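You operate a simulated robot arm through the tools that you are given. There is no shell and no other tool. Be economical: measure what you need, move in short steps, check, and stop when the job is done.

You run a simulated robot arm. Do the job below in one go: nothing can be reset, and whatever is moved stays where it is left.

## Task
Move the roll and the bun into the cream crate, then brush the crumbs off the board.
Fine: green brush, back where it lay.
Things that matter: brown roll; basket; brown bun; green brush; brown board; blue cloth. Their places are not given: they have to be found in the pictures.

Only the result counts: the job must be done as asked and must still hold three seconds after the hand-in. Knocking over, shifting, dropping, spilling or breaking anything else fails it.

## Robot
A 6-joint arm with a two-finger parallel gripper, fixed in place. Base frame: the origin is at the foot of the arm, x ahead of it, y to its left, z up. Readings come in mm, rad, newtons and seconds.
With the tool pointing down near the work surface it reaches from about 320 to 460 mm from the base axis. Its first joint turns from -2.897 to 2.897 rad. Payload 3.91 kg.
The TCP is the grasp point between the finger pads, 30 mm short of the fingertips. In the tool frame z runs along the fingers and y along their closing line. Largest opening 110 mm; finger width 20, thickness 10; the body of the gripper, 48 by 112 mm, starts 55 mm behind the TCP.
Orientation is that of the tool frame in the base frame, as a unit quaternion [w, x, y, z]. With the fingers straight down and closing along the base's y, the tool's x points along the base's -x, its y along +y and its z along -z.

## Interface
- The arm moves only by the tool move_arm. Its arguments are lists of equal length, an entry for each row: "travel": the shift along the tool's x, y, z in mm, a list of three; "rot": the turn, a rotation vector about the tool's x, y, z in rad, a list of three; "jaw": the opening, from 0 (shut) to 1 (fully open). In form: {"travel": [[tx, ty, tz], ...], "rot": [[wx, wy, wz], ...], "jaw": [jaw, ...]}. A call has 1 to 12 rows; each row is the pose to reach, as a shift and turn from the pose commanded when the call began, along the tool's axes at that moment. A row lasts 0.2 s, in which the tool goes at most 50 mm and 0.15 rad; a call with a longer step from one row to the next is refused whole, and so is a gripper value outside its range. Where a pose cannot be reached the arm comes as near as it can. A force on the tool above 40 N (or 10 N above the force at the start of the call, whichever is more), or a blocked arm, ends the call early, and 0.2 s more pass. The fingers move at their own pace (about 45 mm/s each) and stop on an object; they squeeze with about 22 N. The grip force told is the motor's: it shows also when the fingers shut on nothing. Time passes only in rows, and 0.2 s behind the last, so rows that repeat a pose let the fingers close. It gives the time, the measured TCP pose, the force on the tool (base axes), the opening and the grip force at its end, in the units of the frame above (readings bear some noise).
- Cameras (640 x 400 px; columns grow to the right, rows downward): "scene" is fixed at [402, 499.8, 1545.9]; the picture's right is [-0.31, 0.95, 0.00], its down [0.74, 0.24, -0.62] and it looks along [-0.59, -0.19, -0.78] (base axes); focal length 214 px, centre (320, 200). "wrist" rides on the gripper at [77, 7, -114] in the tool frame; the picture's right is [-0.09, 1.00, 0.00], its down [-0.80, -0.07, -0.59] and it looks along [-0.59, -0.05, 0.80] (tool axes); focal length 270 px, centre (320, 200).
- capture(camera): a new picture of that camera. It takes no simulated time.
- raise_lower(by): slides the trunk up (or, below 0, down) by that many mm; the arm rides with it, the base frame stays. It gives what a move gives, with no picture.
- locate(camera, pixels): for up to 12 pixels [column, row] of the newest picture of that camera ("zoom" is the newest enlarged one), the place [x, y, z] in the base frame of the surface seen there, good to about 2 mm. It takes no simulated time.
- zoom(camera, box): a new picture of the part [left, top, right, bottom] of that camera's present view, enlarged. It takes no simulated time.
- job_done(): hands the job in; it is judged then, once.

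Keep the steps short. Do not move on a guess: measure, check each grasp and each placing, and mend mistakes. In all there are 80 turns and 46 pictures (those below and enlarged ones count). Leave the gripper open and the arm clear of the work at the hand-in unless told otherwise, and finish with a single line.

The tools are called after "Emit:" as name(argument=value, ...) on one line, values as JSON. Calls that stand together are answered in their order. move_arm: Moves the arm, as the interface text tells. Its arguments: {"type":"object","properties":{"travel":{"type":"array"},"rot":{"type":"array"},"jaw":{"type":"array"}},"required":["travel","rot","jaw"]} The other tools are called the same way: raise_lower (by) slides the trunk up or down; capture (camera) takes a picture; locate (camera, pixels) gives the place of the surface under pixels of a picture; zoom (camera, box) takes an enlarged picture of a part of a camera's view; job_done () hands the job in.

At the start:

```text
t: 0.0
tool_pos: [167.8, 490.4, 1255.9]
ee_rot: [0.0, -0.001, 1.0, 0.0]
contact_force: [0.3, 0.1, -0.4]
grip_width: 109.9
grasp_force: 0.0
trunk travel left (down, up): [-575.0, 35.0]
```

scene: 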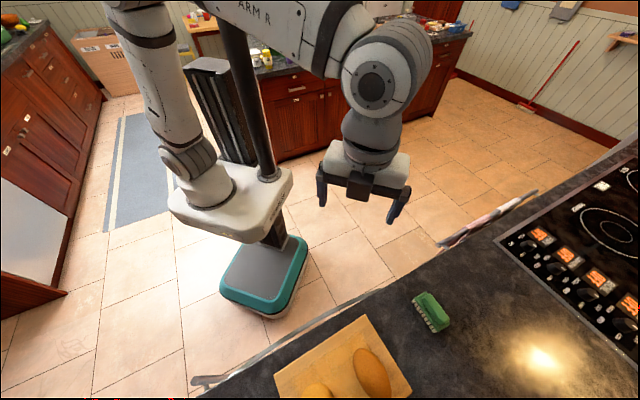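
wrist: 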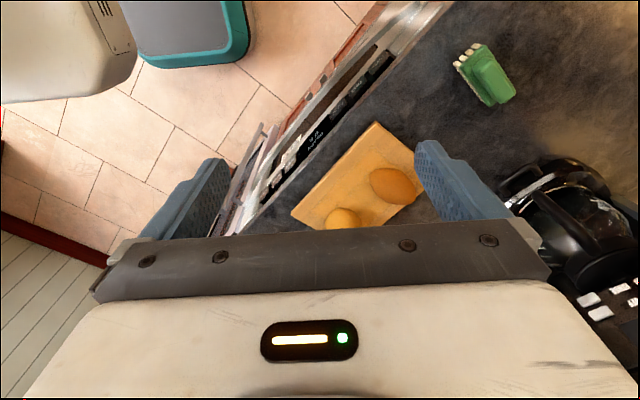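

I see the board with bun and roll at the bottom of the scene picture and the green brush near (432,312). First I measure these points.

Emit:
locate(camera="scene", pixels=[[372, 372], [318, 392], [432, 310], [366, 318], [276, 375], [408, 392], [500, 350], [420, 300]])

Emit:
locate(camera="wrist", pixels=[[392, 186], [342, 218], [487, 75], [375, 123], [293, 213], [416, 160], [470, 55], [505, 90], [480, 150], [570, 200], [240, 225], [440, 20]])

Emit:
zoom(camera="wrist", box=[200, 0, 640, 240])

```text
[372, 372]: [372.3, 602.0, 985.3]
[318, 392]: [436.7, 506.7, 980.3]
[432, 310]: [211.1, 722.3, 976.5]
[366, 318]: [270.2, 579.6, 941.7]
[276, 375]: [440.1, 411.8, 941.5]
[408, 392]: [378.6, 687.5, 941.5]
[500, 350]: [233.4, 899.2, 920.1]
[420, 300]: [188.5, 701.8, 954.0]
```

```text
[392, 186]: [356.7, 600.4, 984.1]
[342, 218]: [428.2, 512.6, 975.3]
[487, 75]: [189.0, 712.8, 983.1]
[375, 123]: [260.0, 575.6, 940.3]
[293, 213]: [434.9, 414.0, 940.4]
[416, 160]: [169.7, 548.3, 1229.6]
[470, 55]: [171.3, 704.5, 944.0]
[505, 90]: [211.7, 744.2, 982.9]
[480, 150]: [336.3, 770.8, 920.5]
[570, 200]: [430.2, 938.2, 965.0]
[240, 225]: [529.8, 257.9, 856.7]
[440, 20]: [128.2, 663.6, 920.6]
```

```text
1.45 times, centred on (420, 120) of wrist
```

zoom: 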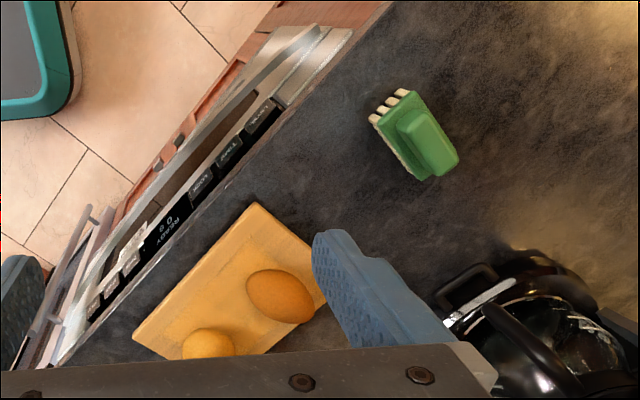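

The counter reads z≈920, not 118, so I check where the arm's own foot sits, and look for the basket and cloth.

Emit:
locate(camera="scene", pixels=[[205, 195], [185, 205], [240, 205], [265, 265], [275, 200], [270, 160], [160, 100], [375, 90], [240, 60], [130, 10], [100, 350], [490, 220]])

Emit:
zoom(camera="scene", box=[240, 200, 640, 400])

```text
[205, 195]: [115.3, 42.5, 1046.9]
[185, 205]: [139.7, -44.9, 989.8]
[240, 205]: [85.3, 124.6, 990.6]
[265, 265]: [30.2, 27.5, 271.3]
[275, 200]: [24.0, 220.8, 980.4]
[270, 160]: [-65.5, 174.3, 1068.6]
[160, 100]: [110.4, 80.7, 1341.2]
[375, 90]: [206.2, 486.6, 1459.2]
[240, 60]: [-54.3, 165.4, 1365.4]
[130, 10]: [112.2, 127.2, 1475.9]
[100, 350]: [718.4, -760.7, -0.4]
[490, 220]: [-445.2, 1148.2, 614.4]
```

```text
1.60 times, centred on (440, 300) of scene
```

zoom: 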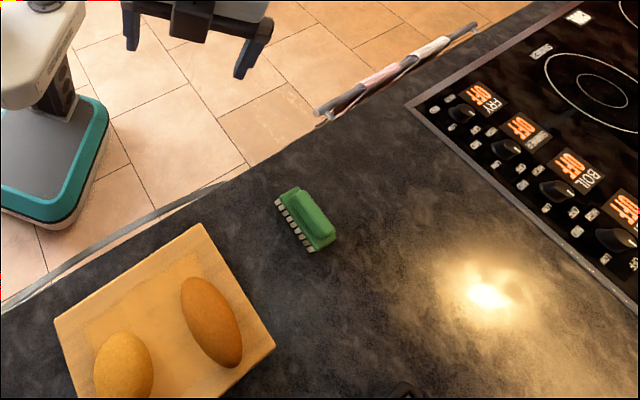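

The base frame starts on the floor, and the counter is at z≈920. The board is near (370,560) and the brush near (200,720). The basket and cloth are out of view, so I move 200 mm ahead at this height and look again.

Emit:
move_arm(travel=[[-40, 0, 0], [-80, 0, 0], [-120, 0, 0], [-160, 0, 0], [-200, 0, 0], [-200, 0, 0]], rot=[[0, 0, 0], [0, 0, 0], [0, 0, 0], [0, 0, 0], [0, 0, 0], [0, 0, 0]], jaw=[1, 1, 1, 1, 1, 1])

Emit:
capture(camera="wrist")

```text
t: 1.4
tool_pos: [367.4, 490.9, 1255.8]
ee_rot: [0.001, -0.001, 1.0, 0.0]
contact_force: [0.3, -0.1, -0.2]
grip_width: 110.0
grasp_force: 0.0
trunk travel left (down, up): [-575.0, 35.0]
```

```text
41 pictures are left
```

wrist: 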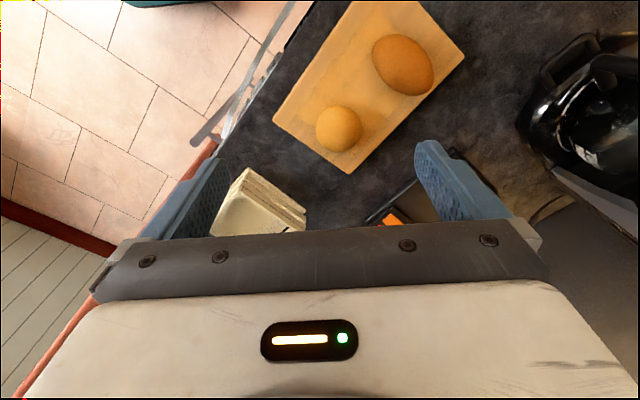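

The cream crate shows at (260,205). I move further ahead and to the right to see it whole.

Emit:
move_arm(travel=[[-40, -30, 0], [-80, -60, 0], [-120, -90, 0], [-160, -120, 0], [-190, -130, 0], [-190, -130, 0]], rot=[[0, 0, 0], [0, 0, 0], [0, 0, 0], [0, 0, 0], [0, 0, 0], [0, 0, 0]], jaw=[1, 1, 1, 1, 1, 1])

Emit:
capture(camera="wrist")

```text
t: 2.8
tool_pos: [557.5, 361.2, 1255.6]
ee_rot: [0.0, -0.001, 1.0, 0.0]
contact_force: [-0.5, -0.1, -0.8]
grip_width: 109.8
grasp_force: 0.1
trunk travel left (down, up): [-575.0, 35.0]
```

```text
40 pictures are left
```

wrist: 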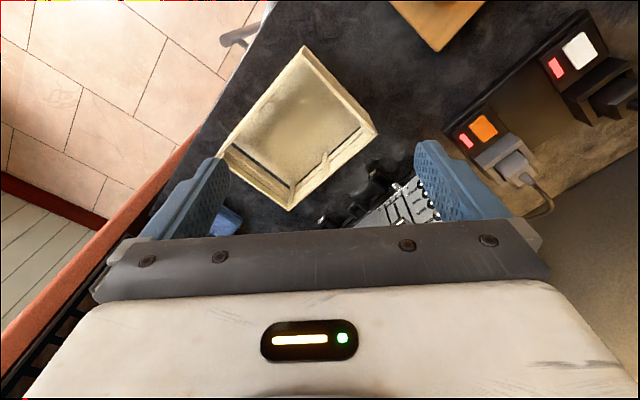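

Crate is fully in view, and the blue cloth at (225,222). I measure the crate's rim, floor and its neighbours.

Emit:
locate(camera="wrist", pixels=[[305, 48], [375, 131], [290, 207], [224, 150], [298, 118], [290, 145], [310, 80], [225, 222], [375, 185], [400, 210], [480, 128], [340, 145]])

Emit:
zoom(camera="wrist", box=[190, 20, 510, 240])

```text
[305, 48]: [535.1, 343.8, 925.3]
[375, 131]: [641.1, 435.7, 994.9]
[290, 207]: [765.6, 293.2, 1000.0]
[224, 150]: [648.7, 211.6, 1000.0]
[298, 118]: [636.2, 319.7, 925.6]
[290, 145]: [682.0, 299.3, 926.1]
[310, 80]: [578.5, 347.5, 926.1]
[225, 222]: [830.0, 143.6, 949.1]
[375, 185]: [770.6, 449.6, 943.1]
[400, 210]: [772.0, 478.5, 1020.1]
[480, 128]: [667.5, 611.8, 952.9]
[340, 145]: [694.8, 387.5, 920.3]
```

```text
1.82 times, centred on (350, 130) of wrist
```

zoom: 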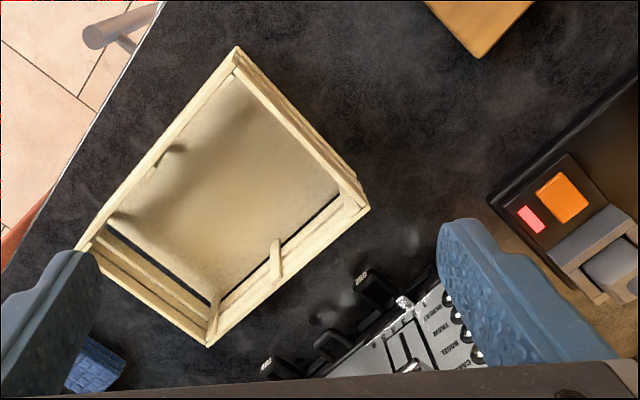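

Crate centre is about (645,323), rim z≈1000, inside floor z≈926. Now I go back over the near side of the board with a 45° turn, so that the wrist camera looks squarely at board, roll, bun and crumbs.

Emit:
move_arm(travel=[[40, 10, 8], [80, 20, 16], [120, 30, 24], [160, 40, 32], [200, 50, 40], [240, 60, 50], [280, 70, 60], [310, 79, 70], [310, 79, 70]], rot=[[0, 0, -0.1], [0, 0, -0.2], [0, 0, -0.3], [0, 0, -0.4], [0, 0, -0.5], [0, 0, -0.6], [0, 0, -0.7], [0, 0, -0.785], [0, 0, -0.785]], jaw=[1, 1, 1, 1, 1, 1, 1, 1, 1])

Emit:
capture(camera="wrist")

```text
t: 4.8
tool_pos: [247.8, 441.7, 1186.2]
ee_rot: [0.0, -0.384, 0.923, 0.0]
contact_force: [-0.6, -0.1, 0.5]
grip_width: 110.1
grasp_force: 0.1
trunk travel left (down, up): [-575.0, 35.0]
```

```text
38 pictures are left
```

wrist: 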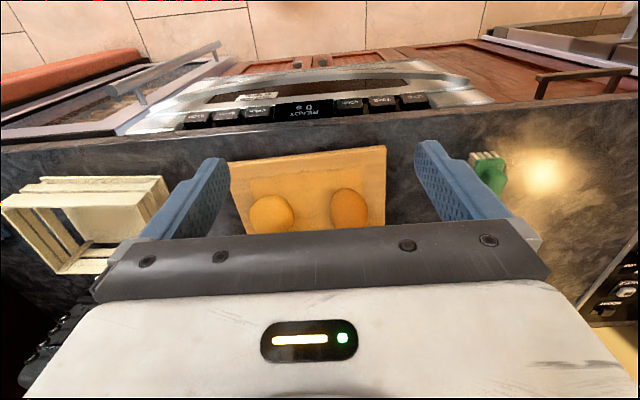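

Everything lines up with the 45° turn. I zoom into the board to look for crumbs and measure the pieces.

Emit:
zoom(camera="wrist", box=[210, 130, 410, 250])

Emit:
locate(camera="wrist", pixels=[[232, 164], [385, 148], [272, 210], [350, 205], [250, 212], [294, 212], [331, 208], [368, 208], [272, 194], [350, 187], [490, 172], [270, 228]])

```text
3.20 times, centred on (310, 190) of wrist
```

zoom: 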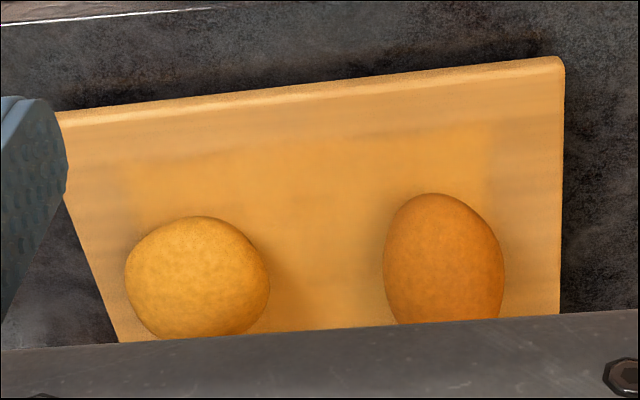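

```text
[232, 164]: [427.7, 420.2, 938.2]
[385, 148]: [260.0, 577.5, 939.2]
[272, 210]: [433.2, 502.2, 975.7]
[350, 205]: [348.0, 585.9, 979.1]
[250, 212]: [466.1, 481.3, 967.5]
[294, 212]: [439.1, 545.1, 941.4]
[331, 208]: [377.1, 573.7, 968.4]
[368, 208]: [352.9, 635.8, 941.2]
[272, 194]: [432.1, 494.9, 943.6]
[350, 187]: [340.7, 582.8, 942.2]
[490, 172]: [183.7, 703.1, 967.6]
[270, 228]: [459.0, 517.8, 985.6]
```

Roll and bun are clear, the crumbs do not show from here. I back away 110 mm along tool x to see the whole board.

Emit:
move_arm(travel=[[40, 0, 0], [80, 0, 0], [110, 0, 0], [110, 0, 0]], rot=[[0, 0, 0], [0, 0, 0], [0, 0, 0], [0, 0, 0]], jaw=[1, 1, 1, 1])

Emit:
zoom(camera="wrist", box=[180, 100, 500, 300])

```text
t: 5.8
tool_pos: [170.3, 362.1, 1186.3]
ee_rot: [0.0, -0.383, 0.924, 0.0]
contact_force: [-0.5, -0.5, 0.3]
grip_width: 110.2
grasp_force: 0.0
trunk travel left (down, up): [-575.0, 35.0]
```

```text
2.00 times, centred on (340, 200) of wrist
```

zoom: 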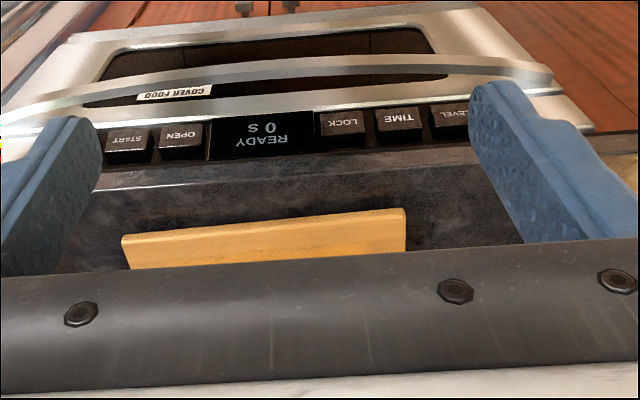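

That was the wrong way: the camera looks out under the hand toward tool +x. I go forward 220 mm, over the board.

Emit:
move_arm(travel=[[-45, 0, 0], [-90, 0, 0], [-135, 0, 0], [-180, 0, 0], [-220, 0, 0], [-220, 0, 0]], rot=[[0, 0, 0], [0, 0, 0], [0, 0, 0], [0, 0, 0], [0, 0, 0], [0, 0, 0]], jaw=[1, 1, 1, 1, 1, 1])

Emit:
capture(camera="wrist")

```text
t: 7.2
tool_pos: [325.6, 517.5, 1185.5]
ee_rot: [0.0, -0.383, 0.924, -0.001]
contact_force: [0.2, 0.3, 0.2]
grip_width: 109.9
grasp_force: 0.0
trunk travel left (down, up): [-575.0, 35.0]
```

```text
35 pictures are left
```

wrist: 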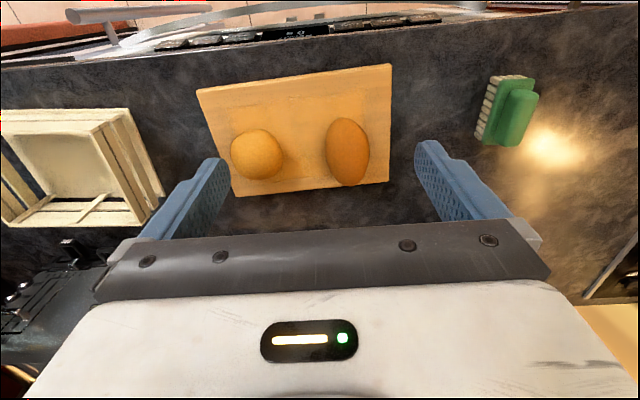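

Now all is visible. I enlarge the board and the brush and measure the outlines.

Emit:
zoom(camera="wrist", box=[180, 50, 410, 200])

Emit:
locate(camera="wrist", pixels=[[257, 150], [257, 131], [257, 177], [233, 153], [282, 154], [347, 150], [347, 120], [348, 184], [328, 150], [368, 152], [197, 91], [388, 66]])

Emit:
locate(camera="wrist", pixels=[[233, 195], [388, 181], [513, 90], [510, 115], [505, 142], [538, 90], [525, 143], [492, 78], [478, 138], [485, 110], [515, 80], [533, 110]])

Emit:
zoom(camera="wrist", box=[450, 60, 560, 160])

```text
2.67 times, centred on (295, 125) of wrist
```

zoom: 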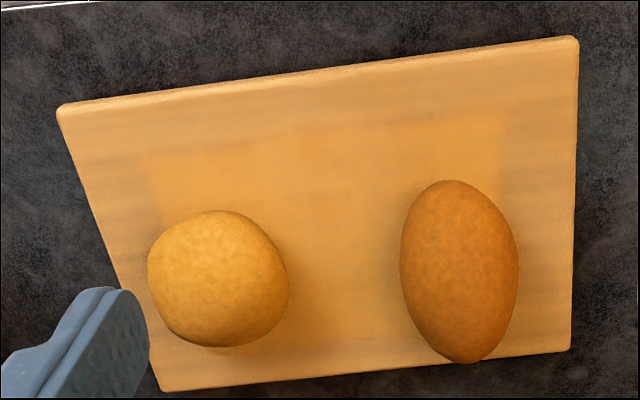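

```text
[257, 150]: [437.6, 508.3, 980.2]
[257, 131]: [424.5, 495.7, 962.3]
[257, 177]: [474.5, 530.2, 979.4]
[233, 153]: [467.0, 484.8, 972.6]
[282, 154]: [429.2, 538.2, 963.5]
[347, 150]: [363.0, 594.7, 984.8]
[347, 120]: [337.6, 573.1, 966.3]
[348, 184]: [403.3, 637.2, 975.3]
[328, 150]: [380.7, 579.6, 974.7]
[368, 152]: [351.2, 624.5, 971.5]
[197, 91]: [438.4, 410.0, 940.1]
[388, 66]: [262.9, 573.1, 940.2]
```

```text
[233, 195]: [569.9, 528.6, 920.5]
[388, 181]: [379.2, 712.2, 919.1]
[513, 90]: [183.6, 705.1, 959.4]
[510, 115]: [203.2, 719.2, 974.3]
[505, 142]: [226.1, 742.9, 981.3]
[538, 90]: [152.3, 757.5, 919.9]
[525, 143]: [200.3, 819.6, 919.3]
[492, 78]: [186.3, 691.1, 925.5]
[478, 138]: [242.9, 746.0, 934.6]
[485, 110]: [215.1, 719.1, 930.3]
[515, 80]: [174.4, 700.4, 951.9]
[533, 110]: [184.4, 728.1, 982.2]
```

```text
4.00 times, centred on (505, 110) of wrist
```

zoom: 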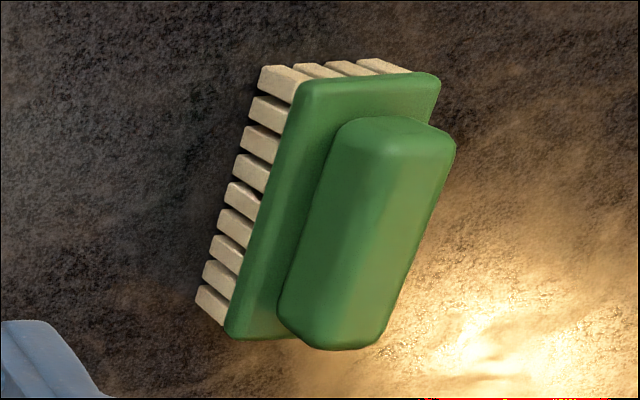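

Roll centre ≈(368,604), long axis along (1,1), about 50 wide, top 985. Bun centre ≈(447,512), top 981. Board top is 941. The brush lies along (1,1), with its handle top at 982. I move over the roll, then lower the trunk 130 mm (TCP to ~1055) and look.

Emit:
move_arm(travel=[[-45, 15, 0], [-91, 31, 0], [-91, 31, 0]], rot=[[0, 0, 0], [0, 0, 0], [0, 0, 0]], jaw=[1, 1, 1])

Emit:
raise_lower(by=-130)

Emit:
capture(camera="wrist")

```text
t: 8.0
tool_pos: [366.4, 604.2, 1185.3]
ee_rot: [0.0, -0.382, 0.924, -0.001]
contact_force: [-0.1, -0.3, 0.2]
grip_width: 110.2
grasp_force: 0.0
trunk travel left (down, up): [-575.0, 35.0]
```

```text
t: 9.6
tool_pos: [367.9, 603.5, 1054.0]
ee_rot: [0.0, -0.382, 0.924, 0.0]
contact_force: [0.3, -0.1, -0.7]
grip_width: 110.0
grasp_force: 0.2
trunk travel left (down, up): [-445.0, 165.0]
```

```text
32 pictures are left
```

wrist: 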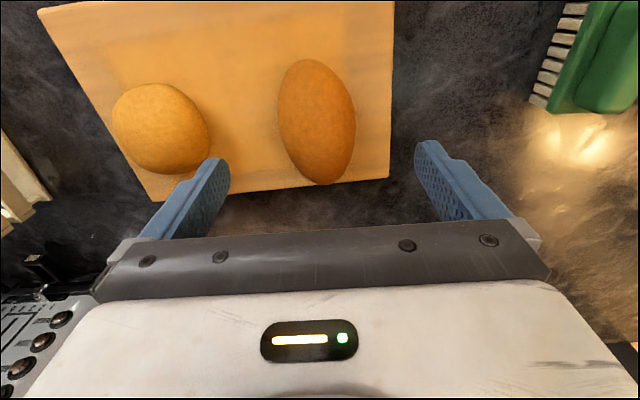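

The roll sits centred between the fingers (around (316,121), as predicted). I lower the trunk 60 mm, then go down gently with the arm.

Emit:
raise_lower(by=-60)

Emit:
move_arm(travel=[[0, 0, 9], [0, 0, 17], [0, 0, 17]], rot=[[0, 0, 0], [0, 0, 0], [0, 0, 0]], jaw=[1, 1, 1])

Emit:
capture(camera="wrist")

```text
t: 10.6
tool_pos: [367.1, 603.7, 995.9]
ee_rot: [0.0, -0.383, 0.924, 0.0]
contact_force: [0.7, 0.3, -0.4]
grip_width: 110.0
grasp_force: 0.2
trunk travel left (down, up): [-385.0, 225.0]
```

```text
t: 11.4
tool_pos: [366.7, 604.4, 978.4]
ee_rot: [0.0, -0.382, 0.924, 0.001]
contact_force: [-0.5, 0.3, 0.1]
grip_width: 109.8
grasp_force: 0.0
trunk travel left (down, up): [-385.0, 225.0]
```

```text
31 pictures are left
```

wrist: 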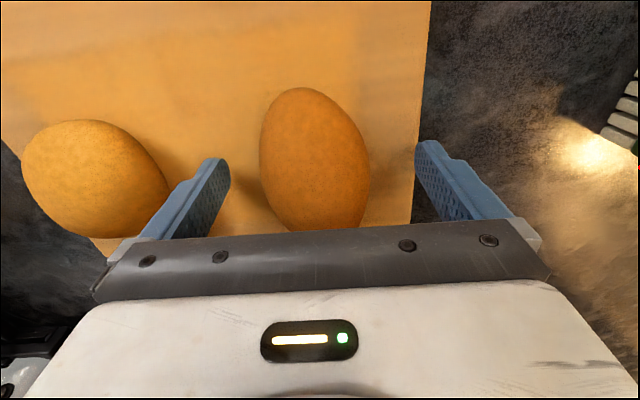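

The roll is between the fingers and the board is just below the tips. I go down 2 mm and close.

Emit:
move_arm(travel=[[0, 0, 2], [0, 0, 2], [0, 0, 2], [0, 0, 2], [0, 0, 2], [0, 0, 2], [0, 0, 2]], rot=[[0, 0, 0], [0, 0, 0], [0, 0, 0], [0, 0, 0], [0, 0, 0], [0, 0, 0], [0, 0, 0]], jaw=[1, 0, 0, 0, 0, 0, 0])

Emit:
raise_lower(by=30)

Emit:
capture(camera="wrist")

```text
t: 13.0
tool_pos: [366.7, 603.1, 976.1]
ee_rot: [0.0, -0.383, 0.924, 0.0]
contact_force: [-0.6, 0.4, 0.8]
grip_width: 60.2
grasp_force: 21.7
trunk travel left (down, up): [-385.0, 225.0]
```

```text
t: 13.7
tool_pos: [365.8, 602.6, 1014.1]
ee_rot: [0.006, -0.383, 0.924, 0.004]
contact_force: [-0.6, 1.0, 36.3]
grip_width: 6.0
grasp_force: 19.8
trunk travel left (down, up): [-415.0, 195.0]
```

```text
30 pictures are left
```

wrist: 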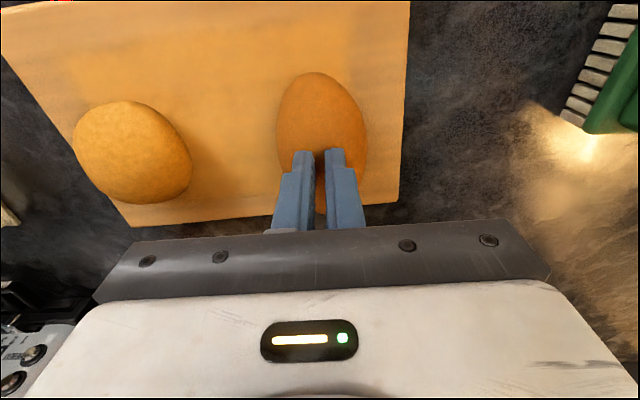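

The roll slipped out during the trunk lift: the width is now 6 mm and the fingertips rest on top of it. I rise 40 mm with the arm while opening, then look at it.

Emit:
move_arm(travel=[[0, 0, -10], [0, 0, -25], [0, 0, -40], [0, 0, -40], [0, 0, -40], [0, 0, -40], [0, 0, -40]], rot=[[0, 0, 0], [0, 0, 0], [0, 0, 0], [0, 0, 0], [0, 0, 0], [0, 0, 0], [0, 0, 0]], jaw=[0.05, 0.05, 0.3, 1, 1, 1, 1])

Emit:
capture(camera="wrist")

```text
t: 15.3
tool_pos: [368.0, 604.0, 1047.4]
ee_rot: [-0.001, -0.382, 0.924, 0.0]
contact_force: [-0.4, -0.3, 0.2]
grip_width: 110.3
grasp_force: 0.1
trunk travel left (down, up): [-415.0, 195.0]
```

```text
29 pictures are left
```

wrist: 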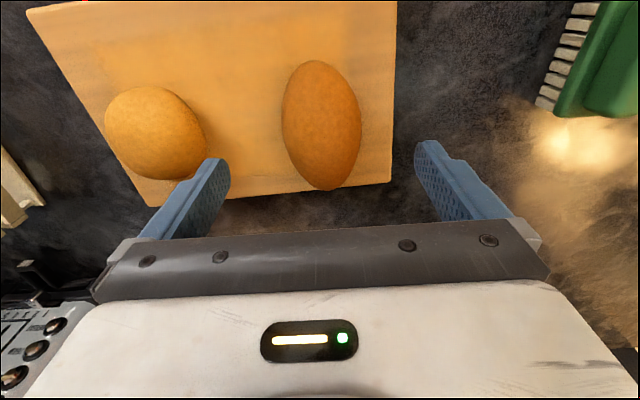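

Emit:
locate(camera="wrist", pixels=[[322, 120], [284, 120], [360, 128], [310, 63], [330, 186], [322, 100], [322, 140], [300, 125], [345, 125], [220, 100], [380, 120], [250, 150]])

```text
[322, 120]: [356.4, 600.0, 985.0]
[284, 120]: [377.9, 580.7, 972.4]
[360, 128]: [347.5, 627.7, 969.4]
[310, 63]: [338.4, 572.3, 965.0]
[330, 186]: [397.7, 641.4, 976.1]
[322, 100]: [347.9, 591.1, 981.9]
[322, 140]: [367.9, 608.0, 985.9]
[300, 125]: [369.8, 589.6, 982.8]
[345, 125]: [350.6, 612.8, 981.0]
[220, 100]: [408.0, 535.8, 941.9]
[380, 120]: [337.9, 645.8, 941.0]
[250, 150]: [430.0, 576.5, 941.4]
```

The roll is barely moved (centre ≈(365,605)) and the board is in place. I regrip deeper, with TCP at z 973 and tips 2 mm over the board, give the fingers longer to close, and will lift slowly with the arm.

Emit:
move_arm(travel=[[1, 2.5, 25], [1, 2.5, 50], [1, 2.5, 66], [1, 2.5, 74.5], [1, 2.5, 74.5], [1, 2.5, 74.5], [1, 2.5, 74.5], [1, 2.5, 74.5], [1, 2.5, 74.5], [1, 2.5, 74.5], [1, 2.5, 74.5]], rot=[[0, 0, -0.05], [0, 0, -0.05], [0, 0, -0.05], [0, 0, -0.05], [0, 0, -0.05], [0, 0, -0.05], [0, 0, -0.05], [0, 0, -0.05], [0, 0, -0.05], [0, 0, -0.05], [0, 0, -0.05]], jaw=[1, 1, 1, 1, 0, 0, 0, 0, 0, 0, 0])

Emit:
capture(camera="wrist")

```text
t: 17.7
tool_pos: [364.7, 605.0, 971.6]
ee_rot: [0.0, -0.406, 0.914, 0.0]
contact_force: [-0.4, 0.2, -0.4]
grip_width: 60.3
grasp_force: 21.8
trunk travel left (down, up): [-415.0, 195.0]
```

```text
28 pictures are left
```

wrist: 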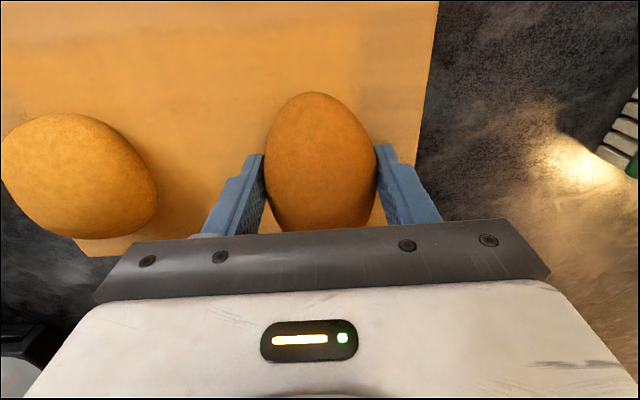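

Both fingers are on the roll, 60 mm apart with 21.8 N. I lift slowly by 15 mm to check the hold.

Emit:
move_arm(travel=[[0, 0, -1], [0, 0, -3], [0, 0, -5], [0, 0, -8], [0, 0, -11], [0, 0, -15], [0, 0, -15]], rot=[[0, 0, 0], [0, 0, 0], [0, 0, 0], [0, 0, 0], [0, 0, 0], [0, 0, 0], [0, 0, 0]], jaw=[0, 0, 0, 0, 0, 0, 0])

Emit:
capture(camera="wrist")

```text
t: 19.3
tool_pos: [364.7, 604.1, 986.7]
ee_rot: [0.0, -0.407, 0.914, -0.001]
contact_force: [-0.6, -0.7, 0.4]
grip_width: 60.5
grasp_force: 22.2
trunk travel left (down, up): [-415.0, 195.0]
```

```text
27 pictures are left
```

wrist: 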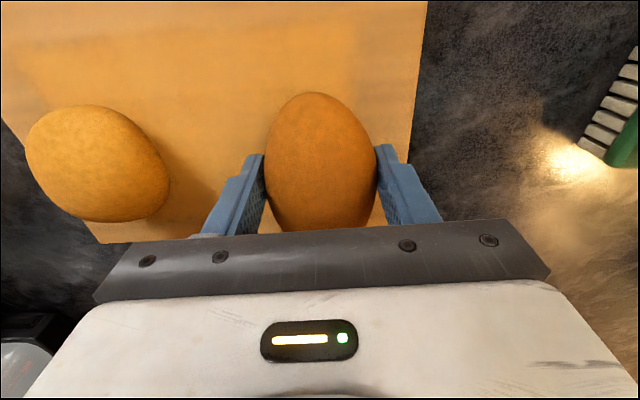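

The roll is held firmly (60.5 mm, 22 N). I lift another 100 mm with the arm, in gentle steps.

Emit:
move_arm(travel=[[0, 0, -5], [0, 0, -12], [0, 0, -22], [0, 0, -33], [0, 0, -45], [0, 0, -57], [0, 0, -69], [0, 0, -81], [0, 0, -91], [0, 0, -97], [0, 0, -100]], rot=[[0, 0, 0], [0, 0, 0], [0, 0, 0], [0, 0, 0], [0, 0, 0], [0, 0, 0], [0, 0, 0], [0, 0, 0], [0, 0, 0], [0, 0, 0], [0, 0, 0]], jaw=[0, 0, 0, 0, 0, 0, 0, 0, 0, 0, 0])

Emit:
move_arm(travel=[[1, -12, 0], [2, -35, 0], [4, -70, 0], [6, -107, 0], [8, -144, 0], [10, -181, 0], [12, -218, 0], [14, -255, 0], [16, -292, 0], [17, -325, 0], [18, -352, 0], [18, -363, 0]], rot=[[0, 0, 0], [0, 0, 0.01], [0, 0, 0.03], [0, 0, 0.05], [0, 0, 0.07], [0, 0, 0.09], [0, 0, 0.11], [0, 0, 0.13], [0, 0, 0.15], [0, 0, 0.15], [0, 0, 0.15], [0, 0, 0.15]], jaw=[0, 0, 0, 0, 0, 0, 0, 0, 0, 0, 0, 0])

Emit:
capture(camera="wrist")

```text
t: 21.7
tool_pos: [364.5, 605.2, 1087.7]
ee_rot: [0.0, -0.407, 0.914, 0.0]
contact_force: [0.6, -0.3, -0.3]
grip_width: 60.5
grasp_force: 21.5
trunk travel left (down, up): [-415.0, 195.0]
```

```text
t: 24.3
tool_pos: [622.4, 348.1, 1087.1]
ee_rot: [0.001, -0.337, 0.942, 0.001]
contact_force: [-0.1, 0.0, 0.1]
grip_width: 60.7
grasp_force: 21.9
trunk travel left (down, up): [-415.0, 195.0]
```

```text
26 pictures are left
```

wrist: 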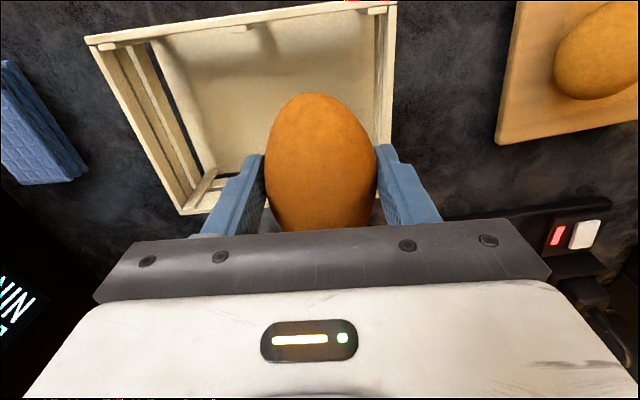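

The roll is over the crate. I measure the rim corners and floor from this view.

Emit:
locate(camera="wrist", pixels=[[92, 40], [391, 6], [240, 22], [180, 207], [150, 150], [394, 60], [388, 130], [250, 110], [370, 70], [190, 80], [225, 190], [205, 175]])

```text
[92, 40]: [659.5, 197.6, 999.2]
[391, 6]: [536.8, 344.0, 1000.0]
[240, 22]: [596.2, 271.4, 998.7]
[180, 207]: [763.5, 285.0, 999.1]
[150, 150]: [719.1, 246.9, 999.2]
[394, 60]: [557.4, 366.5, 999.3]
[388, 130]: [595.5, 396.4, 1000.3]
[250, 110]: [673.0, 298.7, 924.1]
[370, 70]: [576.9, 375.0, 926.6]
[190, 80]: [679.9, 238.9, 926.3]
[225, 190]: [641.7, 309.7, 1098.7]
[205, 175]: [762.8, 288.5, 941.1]
```

Rim corners give centre (650,316), yaw 40° (the tool is at 39.4°) and 190×142 outside. I shift 11 mm along tool y and lower the roll gently to just above the floor (TCP ≈ 959).

Emit:
move_arm(travel=[[0, -5, 5], [-1, -11, 18], [-1, -11, 34], [-1, -11, 50], [-1, -11, 66], [-1, -11, 82], [-1, -11, 96], [-1, -11, 108], [-1, -11, 117], [-1, -11, 124], [-1, -11, 128], [-1, -11, 128]], rot=[[0, 0, 0], [0, 0, 0], [0, 0, 0], [0, 0, 0], [0, 0, 0], [0, 0, 0], [0, 0, 0], [0, 0, 0], [0, 0, 0], [0, 0, 0], [0, 0, 0], [0, 0, 0]], jaw=[0, 0, 0, 0, 0, 0, 0, 0, 0, 0, 0, 0])

Emit:
capture(camera="wrist")

```text
t: 26.9
tool_pos: [629.8, 339.7, 958.3]
ee_rot: [0.0, -0.336, 0.942, -0.001]
contact_force: [0.3, -0.3, -0.4]
grip_width: 60.6
grasp_force: 21.9
trunk travel left (down, up): [-415.0, 195.0]
```

```text
25 pictures are left
```

wrist: 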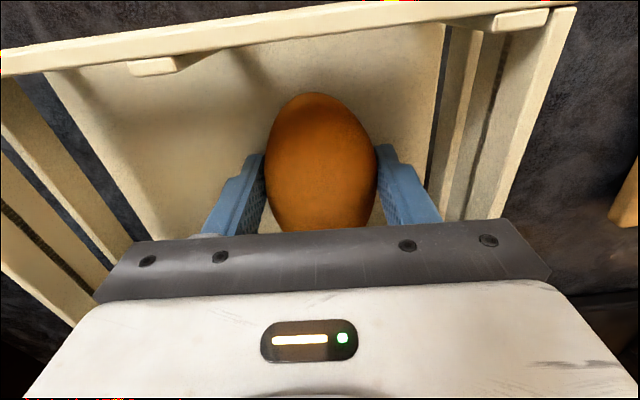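

The roll hangs just above the crate floor, with room on both sides. I open a little (to about 75 mm), wait, and then rise 130 mm.

Emit:
move_arm(travel=[[0, 0, 0], [0, 0, 0], [0, 0, 0], [0, 0, -10], [0, 0, -30], [0, 0, -60], [0, 0, -95], [0, 0, -130], [0, 0, -130]], rot=[[0, 0, 0], [0, 0, 0], [0, 0, 0], [0, 0, 0], [0, 0, 0], [0, 0, 0], [0, 0, 0], [0, 0, 0], [0, 0, 0]], jaw=[0.62, 0.68, 0.68, 0.68, 0.68, 0.68, 0.68, 1, 1])

Emit:
capture(camera="wrist")

```text
t: 28.9
tool_pos: [630.7, 339.7, 1089.9]
ee_rot: [0.0, -0.337, 0.942, -0.001]
contact_force: [0.1, -0.8, 0.4]
grip_width: 109.8
grasp_force: 0.1
trunk travel left (down, up): [-415.0, 195.0]
```

```text
24 pictures are left
```

wrist: 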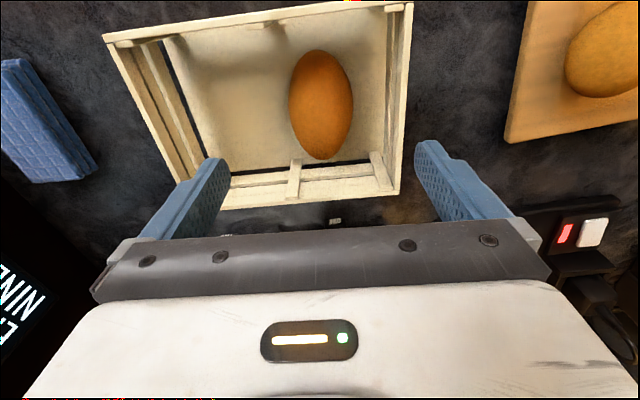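

The roll lies in the crate, and the crate is where it was. I go back above the bun at ≈(447,512).

Emit:
move_arm(travel=[[4, 35, 0], [9, 75, 0], [15, 120, 0], [21, 165, 0], [27, 210, 0], [32.6, 250, 0], [32.6, 250, 0]], rot=[[0, 0, 0], [0, 0, -0.02], [0, 0, -0.05], [0, 0, -0.08], [0, 0, -0.1], [0, 0, -0.1], [0, 0, -0.1]], jaw=[1, 1, 1, 1, 1, 1, 1])

Emit:
capture(camera="wrist")

```text
t: 30.5
tool_pos: [445.4, 513.1, 1088.9]
ee_rot: [0.0, -0.383, 0.924, 0.001]
contact_force: [1.1, 0.4, -0.8]
grip_width: 109.7
grasp_force: 0.0
trunk travel left (down, up): [-415.0, 195.0]
```

```text
23 pictures are left
```

wrist: 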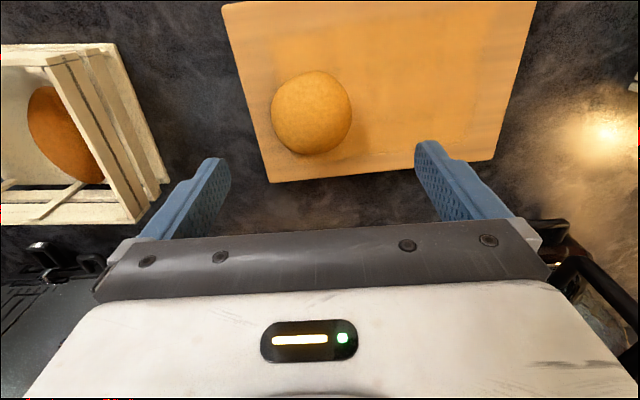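

Emit:
locate(camera="wrist", pixels=[[273, 110], [349, 118], [311, 73], [311, 152], [311, 113], [320, 125], [270, 180], [495, 158], [536, 5], [225, 8]])

Emit:
zoom(camera="wrist", box=[215, 0, 545, 190])

```text
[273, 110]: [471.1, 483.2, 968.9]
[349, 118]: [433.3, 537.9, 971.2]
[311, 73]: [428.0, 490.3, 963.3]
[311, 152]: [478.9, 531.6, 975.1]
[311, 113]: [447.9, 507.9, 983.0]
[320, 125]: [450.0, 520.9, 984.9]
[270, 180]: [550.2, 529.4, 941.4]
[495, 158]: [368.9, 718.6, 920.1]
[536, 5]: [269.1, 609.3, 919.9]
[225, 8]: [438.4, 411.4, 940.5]
```

```text
1.94 times, centred on (380, 95) of wrist
```

zoom: 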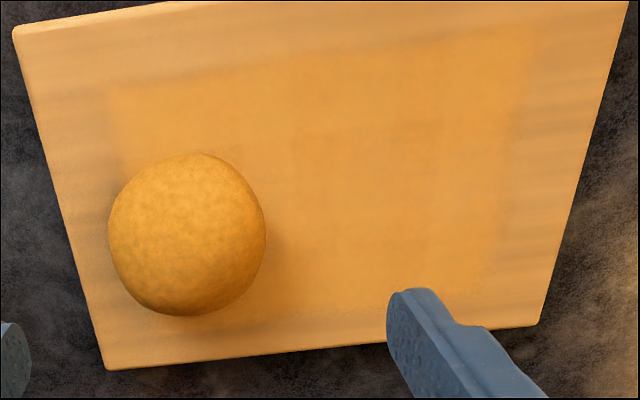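

The more saturated rectangle on the board, about (105,85)–(535,330) in the enlargement, looks like the crumb layer. Bun centre is (452,510). I align, go down to TCP 972 and close.

Emit:
move_arm(travel=[[-2, -4, 30], [-2.5, -6.8, 65], [-2.5, -6.8, 92], [-2.5, -6.8, 108], [-2.5, -6.8, 117], [-2.5, -6.8, 117], [-2.5, -6.8, 117], [-2.5, -6.8, 117], [-2.5, -6.8, 117], [-2.5, -6.8, 117], [-2.5, -6.8, 117]], rot=[[0, 0, 0], [0, 0, 0], [0, 0, 0], [0, 0, 0], [0, 0, 0], [0, 0, 0], [0, 0, 0], [0, 0, 0], [0, 0, 0], [0, 0, 0], [0, 0, 0]], jaw=[1, 1, 1, 1, 1, 1, 0, 0, 0, 0, 0])

Emit:
move_arm(travel=[[0, 0, -1], [0, 0, -3], [0, 0, -5], [0, 0, -8], [0, 0, -11], [0, 0, -15], [0, 0, -15]], rot=[[0, 0, 0], [0, 0, 0], [0, 0, 0], [0, 0, 0], [0, 0, 0], [0, 0, 0], [0, 0, 0]], jaw=[0, 0, 0, 0, 0, 0, 0])

Emit:
capture(camera="wrist")

```text
t: 32.9
tool_pos: [453.8, 509.9, 972.7]
ee_rot: [0.0, -0.382, 0.924, 0.0]
contact_force: [0.1, -0.8, -0.4]
grip_width: 73.6
grasp_force: 22.2
trunk travel left (down, up): [-415.0, 195.0]
```

```text
t: 34.5
tool_pos: [452.8, 510.0, 987.4]
ee_rot: [0.0, -0.383, 0.924, 0.0]
contact_force: [0.6, -0.3, 0.0]
grip_width: 73.7
grasp_force: 22.0
trunk travel left (down, up): [-415.0, 195.0]
```

```text
21 pictures are left
```

wrist: 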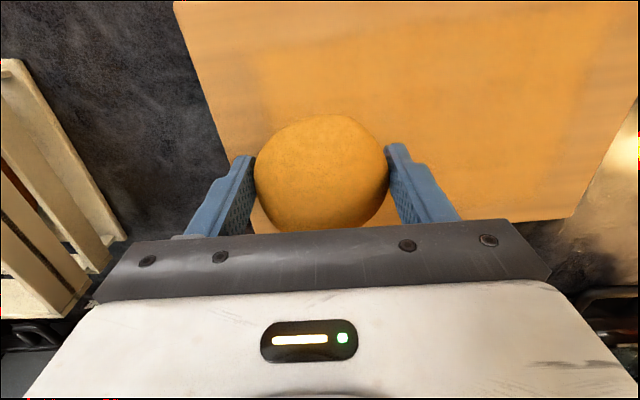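

The bun is held (73.7 mm, 22 N). I lift 100 mm, then carry it to the free half of the crate (676,285), turning 95° so the fingers close along the crate's short side.

Emit:
move_arm(travel=[[0, 0, -5], [0, 0, -12], [0, 0, -22], [0, 0, -33], [0, 0, -45], [0, 0, -57], [0, 0, -69], [0, 0, -81], [0, 0, -91], [0, 0, -97], [0, 0, -100]], rot=[[0, 0, 0], [0, 0, 0], [0, 0, 0], [0, 0, 0], [0, 0, 0], [0, 0, 0], [0, 0, 0], [0, 0, 0], [0, 0, 0], [0, 0, 0], [0, 0, 0]], jaw=[0, 0, 0, 0, 0, 0, 0, 0, 0, 0, 0])

Emit:
move_arm(travel=[[0, -10, 0], [0, -32, 0], [0, -62, 0], [0, -94, 0], [0, -126, 0], [0, -158, 0], [0, -190, 0], [0, -222, 0], [0, -254, 0], [1, -284, 0], [1, -306, 0], [1, -316, 0]], rot=[[0, 0, 0.13], [0, 0, 0.27], [0, 0, 0.41], [0, 0, 0.55], [0, 0, 0.69], [0, 0, 0.83], [0, 0, 0.97], [0, 0, 1.11], [0, 0, 1.25], [0, 0, 1.39], [0, 0, 1.53], [0, 0, 1.66]], jaw=[0, 0, 0, 0, 0, 0, 0, 0, 0, 0, 0, 0])

Emit:
capture(camera="wrist")

```text
t: 36.9
tool_pos: [453.2, 510.7, 1086.0]
ee_rot: [0.0, -0.383, 0.924, 0.0]
contact_force: [0.0, -0.4, -0.3]
grip_width: 73.7
grasp_force: 21.3
trunk travel left (down, up): [-415.0, 195.0]
```

```text
t: 39.5
tool_pos: [675.6, 285.0, 1086.7]
ee_rot: [0.0, 0.424, 0.906, 0.001]
contact_force: [-0.2, -1.1, -0.7]
grip_width: 73.3
grasp_force: 22.3
trunk travel left (down, up): [-415.0, 195.0]
```

```text
20 pictures are left
```

wrist: 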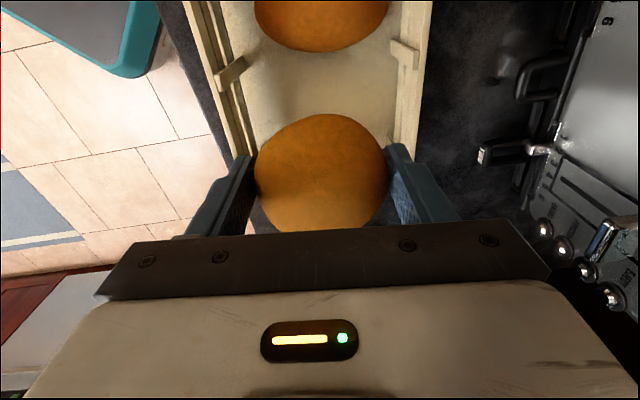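

The bun hangs over the free half. I measure the wall insides, the little posts at (232,72) and (404,55), and the roll's near edge at (320,48).

Emit:
locate(camera="wrist", pixels=[[232, 72], [404, 55], [320, 46], [252, 120], [395, 110], [240, 125], [402, 120], [413, 120], [225, 120], [320, 100], [258, 60], [385, 60]])

```text
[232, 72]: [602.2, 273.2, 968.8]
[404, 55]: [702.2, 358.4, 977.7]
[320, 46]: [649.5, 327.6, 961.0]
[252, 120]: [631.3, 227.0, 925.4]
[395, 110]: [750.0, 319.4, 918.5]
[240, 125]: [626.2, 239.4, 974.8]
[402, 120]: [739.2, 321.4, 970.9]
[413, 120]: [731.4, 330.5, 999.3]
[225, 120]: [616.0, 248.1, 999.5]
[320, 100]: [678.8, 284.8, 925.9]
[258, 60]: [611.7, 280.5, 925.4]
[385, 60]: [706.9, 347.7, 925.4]
```

Plenty of room: walls at about ±66 mm, roll edge clear. I lower the bun 127 mm to just over the crate floor.

Emit:
move_arm(travel=[[0, 1, 5], [0, 1.5, 18], [0, 1.5, 34], [0, 1.5, 50], [0, 1.5, 66], [0, 1.5, 82], [0, 1.5, 96], [0, 1.5, 108], [0, 1.5, 117], [0, 1.5, 124], [0, 1.5, 127.5], [0, 1.5, 127.5]], rot=[[0, 0, 0], [0, 0, 0], [0, 0, 0], [0, 0, 0], [0, 0, 0], [0, 0, 0], [0, 0, 0], [0, 0, 0], [0, 0, 0], [0, 0, 0], [0, 0, 0], [0, 0, 0]], jaw=[0, 0, 0, 0, 0, 0, 0, 0, 0, 0, 0, 0])

Emit:
move_arm(travel=[[0, 0, 0], [0, 0, 0], [0, 0, 0], [0, 0, -10], [0, 0, -30], [0, 0, -60], [0, 0, -95], [0, 0, -130], [0, 0, -130]], rot=[[0, 0, 0], [0, 0, 0], [0, 0, 0], [0, 0, 0], [0, 0, 0], [0, 0, 0], [0, 0, 0], [0, 0, 0], [0, 0, 0]], jaw=[0.74, 0.79, 0.79, 0.79, 0.79, 0.79, 0.79, 1, 1])

Emit:
capture(camera="wrist")

```text
t: 42.1
tool_pos: [676.6, 286.1, 958.9]
ee_rot: [0.0, 0.423, 0.906, 0.0]
contact_force: [-0.8, 0.8, -1.9]
grip_width: 73.5
grasp_force: 22.5
trunk travel left (down, up): [-415.0, 195.0]
```

```text
t: 44.1
tool_pos: [676.3, 285.1, 1088.7]
ee_rot: [0.0, 0.423, 0.906, 0.0]
contact_force: [1.2, 0.1, -0.2]
grip_width: 110.1
grasp_force: 0.0
trunk travel left (down, up): [-415.0, 195.0]
```

```text
19 pictures are left
```

wrist: 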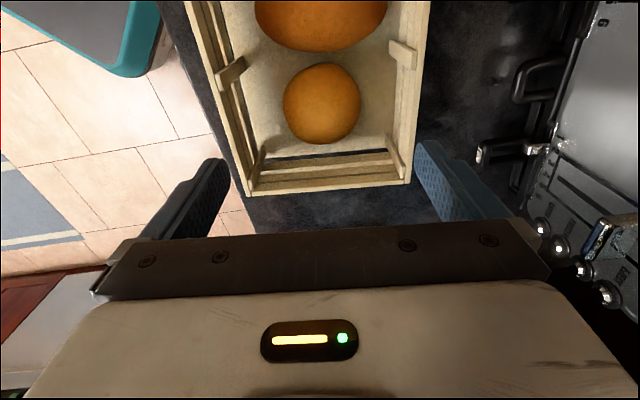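

Both are lying in the crate. Next is the brush. I swing back, turning −95° to the 45° yaw, to hover over it at ≈(205,727).

Emit:
move_arm(travel=[[20, -2, 0], [55, -6, 0], [90, -10, 0], [125, -14, 0], [160, -19, 0], [195, -23, 0], [230, -27, 0], [265, -32, 0], [300, -36, 0], [335, -40, 0], [370, -44, 0], [398, -47.5, 0]], rot=[[0, 0, -0.13], [0, 0, -0.27], [0, 0, -0.41], [0, 0, -0.55], [0, 0, -0.69], [0, 0, -0.83], [0, 0, -0.97], [0, 0, -1.11], [0, 0, -1.25], [0, 0, -1.39], [0, 0, -1.53], [0, 0, -1.66]], jaw=[1, 1, 1, 1, 1, 1, 1, 1, 1, 1, 1, 1])

Emit:
move_arm(travel=[[1, 35, 0], [2, 75, 0], [4, 120, 0], [5, 165, 0], [7, 210, 0], [8, 245, 0], [8, 245, 0]], rot=[[0, 0, 0], [0, 0, 0], [0, 0, 0], [0, 0, 0], [0, 0, 0], [0, 0, 0], [0, 0, 0]], jaw=[1, 1, 1, 1, 1, 1, 1])

Emit:
capture(camera="wrist")

```text
t: 46.7
tool_pos: [383.6, 562.5, 1089.6]
ee_rot: [0.0, -0.383, 0.924, 0.0]
contact_force: [0.2, -0.4, 0.5]
grip_width: 110.1
grasp_force: 0.0
trunk travel left (down, up): [-415.0, 195.0]
```

```text
t: 48.3
tool_pos: [204.3, 699.9, 1080.2]
ee_rot: [0.0, -0.383, 0.924, 0.0]
contact_force: [-0.7, 0.7, 0.3]
grip_width: 110.0
grasp_force: 0.0
out of reach, approached as far as the arm can: row 5, 6, 7
trunk travel left (down, up): [-415.0, 195.0]
```

```text
18 pictures are left
```

wrist: 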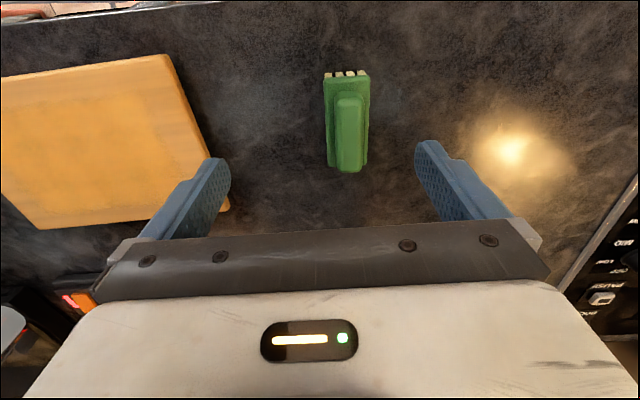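

The arm is at its reach limit at this height (704,… y=700). Going lower brings it nearer to its best reach. First I measure the brush.

Emit:
locate(camera="wrist", pixels=[[350, 120], [349, 95], [350, 165], [337, 130], [365, 130], [327, 120], [369, 100], [345, 73], [326, 165], [347, 150], [328, 82], [368, 78]])

Emit:
zoom(camera="wrist", box=[290, 50, 410, 190])

```text
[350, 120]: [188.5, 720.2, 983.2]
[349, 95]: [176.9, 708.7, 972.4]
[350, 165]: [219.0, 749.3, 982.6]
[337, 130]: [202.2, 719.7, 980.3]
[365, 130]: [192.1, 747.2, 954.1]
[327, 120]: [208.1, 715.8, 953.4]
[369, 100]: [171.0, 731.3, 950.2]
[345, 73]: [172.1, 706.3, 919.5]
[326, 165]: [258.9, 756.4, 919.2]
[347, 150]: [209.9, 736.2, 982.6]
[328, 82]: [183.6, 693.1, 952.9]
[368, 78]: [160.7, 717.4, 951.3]
```

```text
2.86 times, centred on (350, 120) of wrist
```

zoom: 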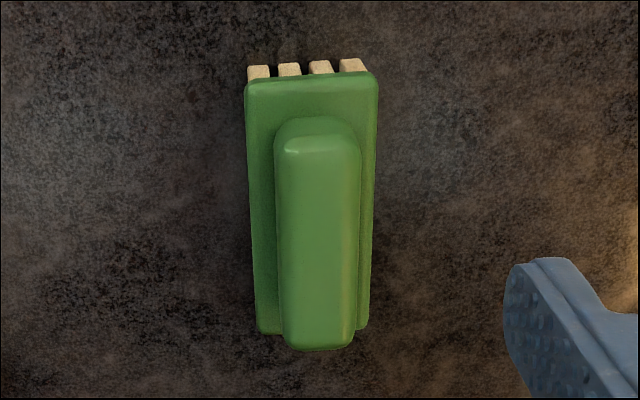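

Handle: top z 983, centre line through (188,720)–(219,749), centre ≈(200,731), about 25 wide. The plate top is at 952. I lower the trunk 50 mm and try an approach toward (189,722), with the tips still above the brush.

Emit:
raise_lower(by=-50)

Emit:
move_arm(travel=[[10, 3, 5], [16.8, 5.4, 10], [16.8, 5.4, 10]], rot=[[0, 0, 0], [0, 0, 0], [0, 0, 0]], jaw=[1, 1, 1])

```text
t: 49.2
tool_pos: [204.9, 702.1, 1029.9]
ee_rot: [0.0, -0.383, 0.924, 0.0]
contact_force: [0.1, 0.0, 0.2]
grip_width: 110.1
grasp_force: 0.0
trunk travel left (down, up): [-365.0, 245.0]
```

```text
t: 50.0
tool_pos: [189.1, 692.4, 1018.6]
ee_rot: [0.0, -0.383, 0.924, 0.0]
contact_force: [-0.4, -0.1, 0.1]
grip_width: 110.2
grasp_force: 0.0
trunk travel left (down, up): [-365.0, 245.0]
```

The commanded pose follows the real one. I probe the reach toward (194,726) at this height.

Emit:
move_arm(travel=[[-14, 10, 0], [-27.3, 20.2, 0], [-27.3, 20.2, 0]], rot=[[0, 0, 0], [0, 0, 0], [0, 0, 0]], jaw=[1, 1, 1])

```text
t: 50.9
tool_pos: [190.9, 710.9, 1013.1]
ee_rot: [0.0, -0.383, 0.924, -0.001]
contact_force: [-0.2, 0.3, -1.4]
grip_width: 110.1
grasp_force: 0.0
out of reach, approached as far as the arm can: row 2, 3
trunk travel left (down, up): [-365.0, 245.0]
```

Lower relative to the trunk gives more reach, so I raise the trunk by 100 mm and come down with the arm to (196,728,~1030).

Emit:
raise_lower(by=100)

Emit:
move_arm(travel=[[0, 0, 25], [-5, 3, 50], [-15.6, 8.5, 80], [-15.6, 8.5, 80]], rot=[[0, 0, 0], [0, 0, 0], [0, 0, 0], [0, 0, 0]], jaw=[1, 1, 1, 1])

Emit:
capture(camera="wrist")

```text
t: 52.2
tool_pos: [190.9, 710.4, 1112.5]
ee_rot: [0.0, -0.384, 0.923, 0.001]
contact_force: [0.0, 1.0, 0.5]
grip_width: 110.0
grasp_force: 0.1
trunk travel left (down, up): [-465.0, 145.0]
```

```text
t: 53.2
tool_pos: [196.2, 728.3, 1033.0]
ee_rot: [0.0, -0.383, 0.924, 0.0]
contact_force: [0.3, 0.1, -0.5]
grip_width: 109.9
grasp_force: 0.0
trunk travel left (down, up): [-465.0, 145.0]
```

```text
16 pictures are left
```

wrist: 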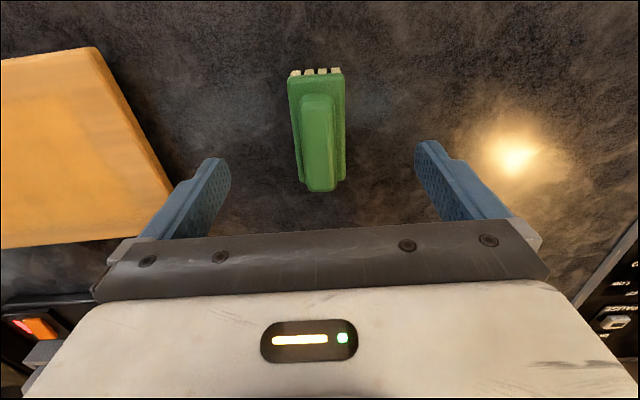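

The handle is centred between the fingers. I descend 48 mm (tips at z≈955, just over the plate) and close.

Emit:
move_arm(travel=[[0, -1, 20], [0, -1, 36], [0, -1, 44], [0, -1, 48], [0, -1, 48], [0, -1, 48], [0, -1, 48], [0, -1, 48], [0, -1, 48], [0, -1, 48], [0, -1, 48]], rot=[[0, 0, 0], [0, 0, 0], [0, 0, 0], [0, 0, 0], [0, 0, 0], [0, 0, 0], [0, 0, 0], [0, 0, 0], [0, 0, 0], [0, 0, 0], [0, 0, 0]], jaw=[1, 1, 1, 1, 0, 0, 0, 0, 0, 0, 0])

Emit:
capture(camera="wrist")

```text
t: 55.6
tool_pos: [196.2, 726.5, 984.4]
ee_rot: [0.0, -0.383, 0.924, 0.0]
contact_force: [0.2, 1.8, 1.3]
grip_width: 23.6
grasp_force: 21.7
trunk travel left (down, up): [-465.0, 145.0]
```

```text
15 pictures are left
```

wrist: 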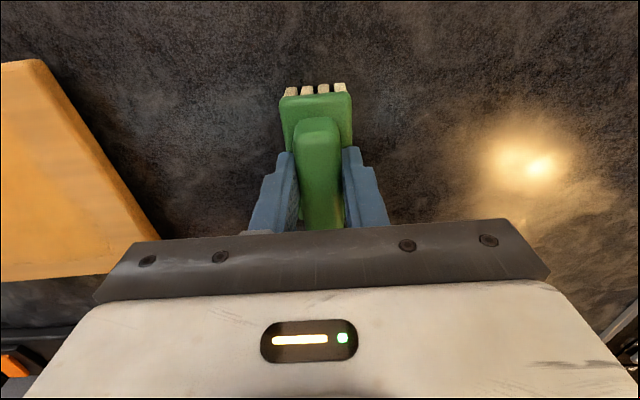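

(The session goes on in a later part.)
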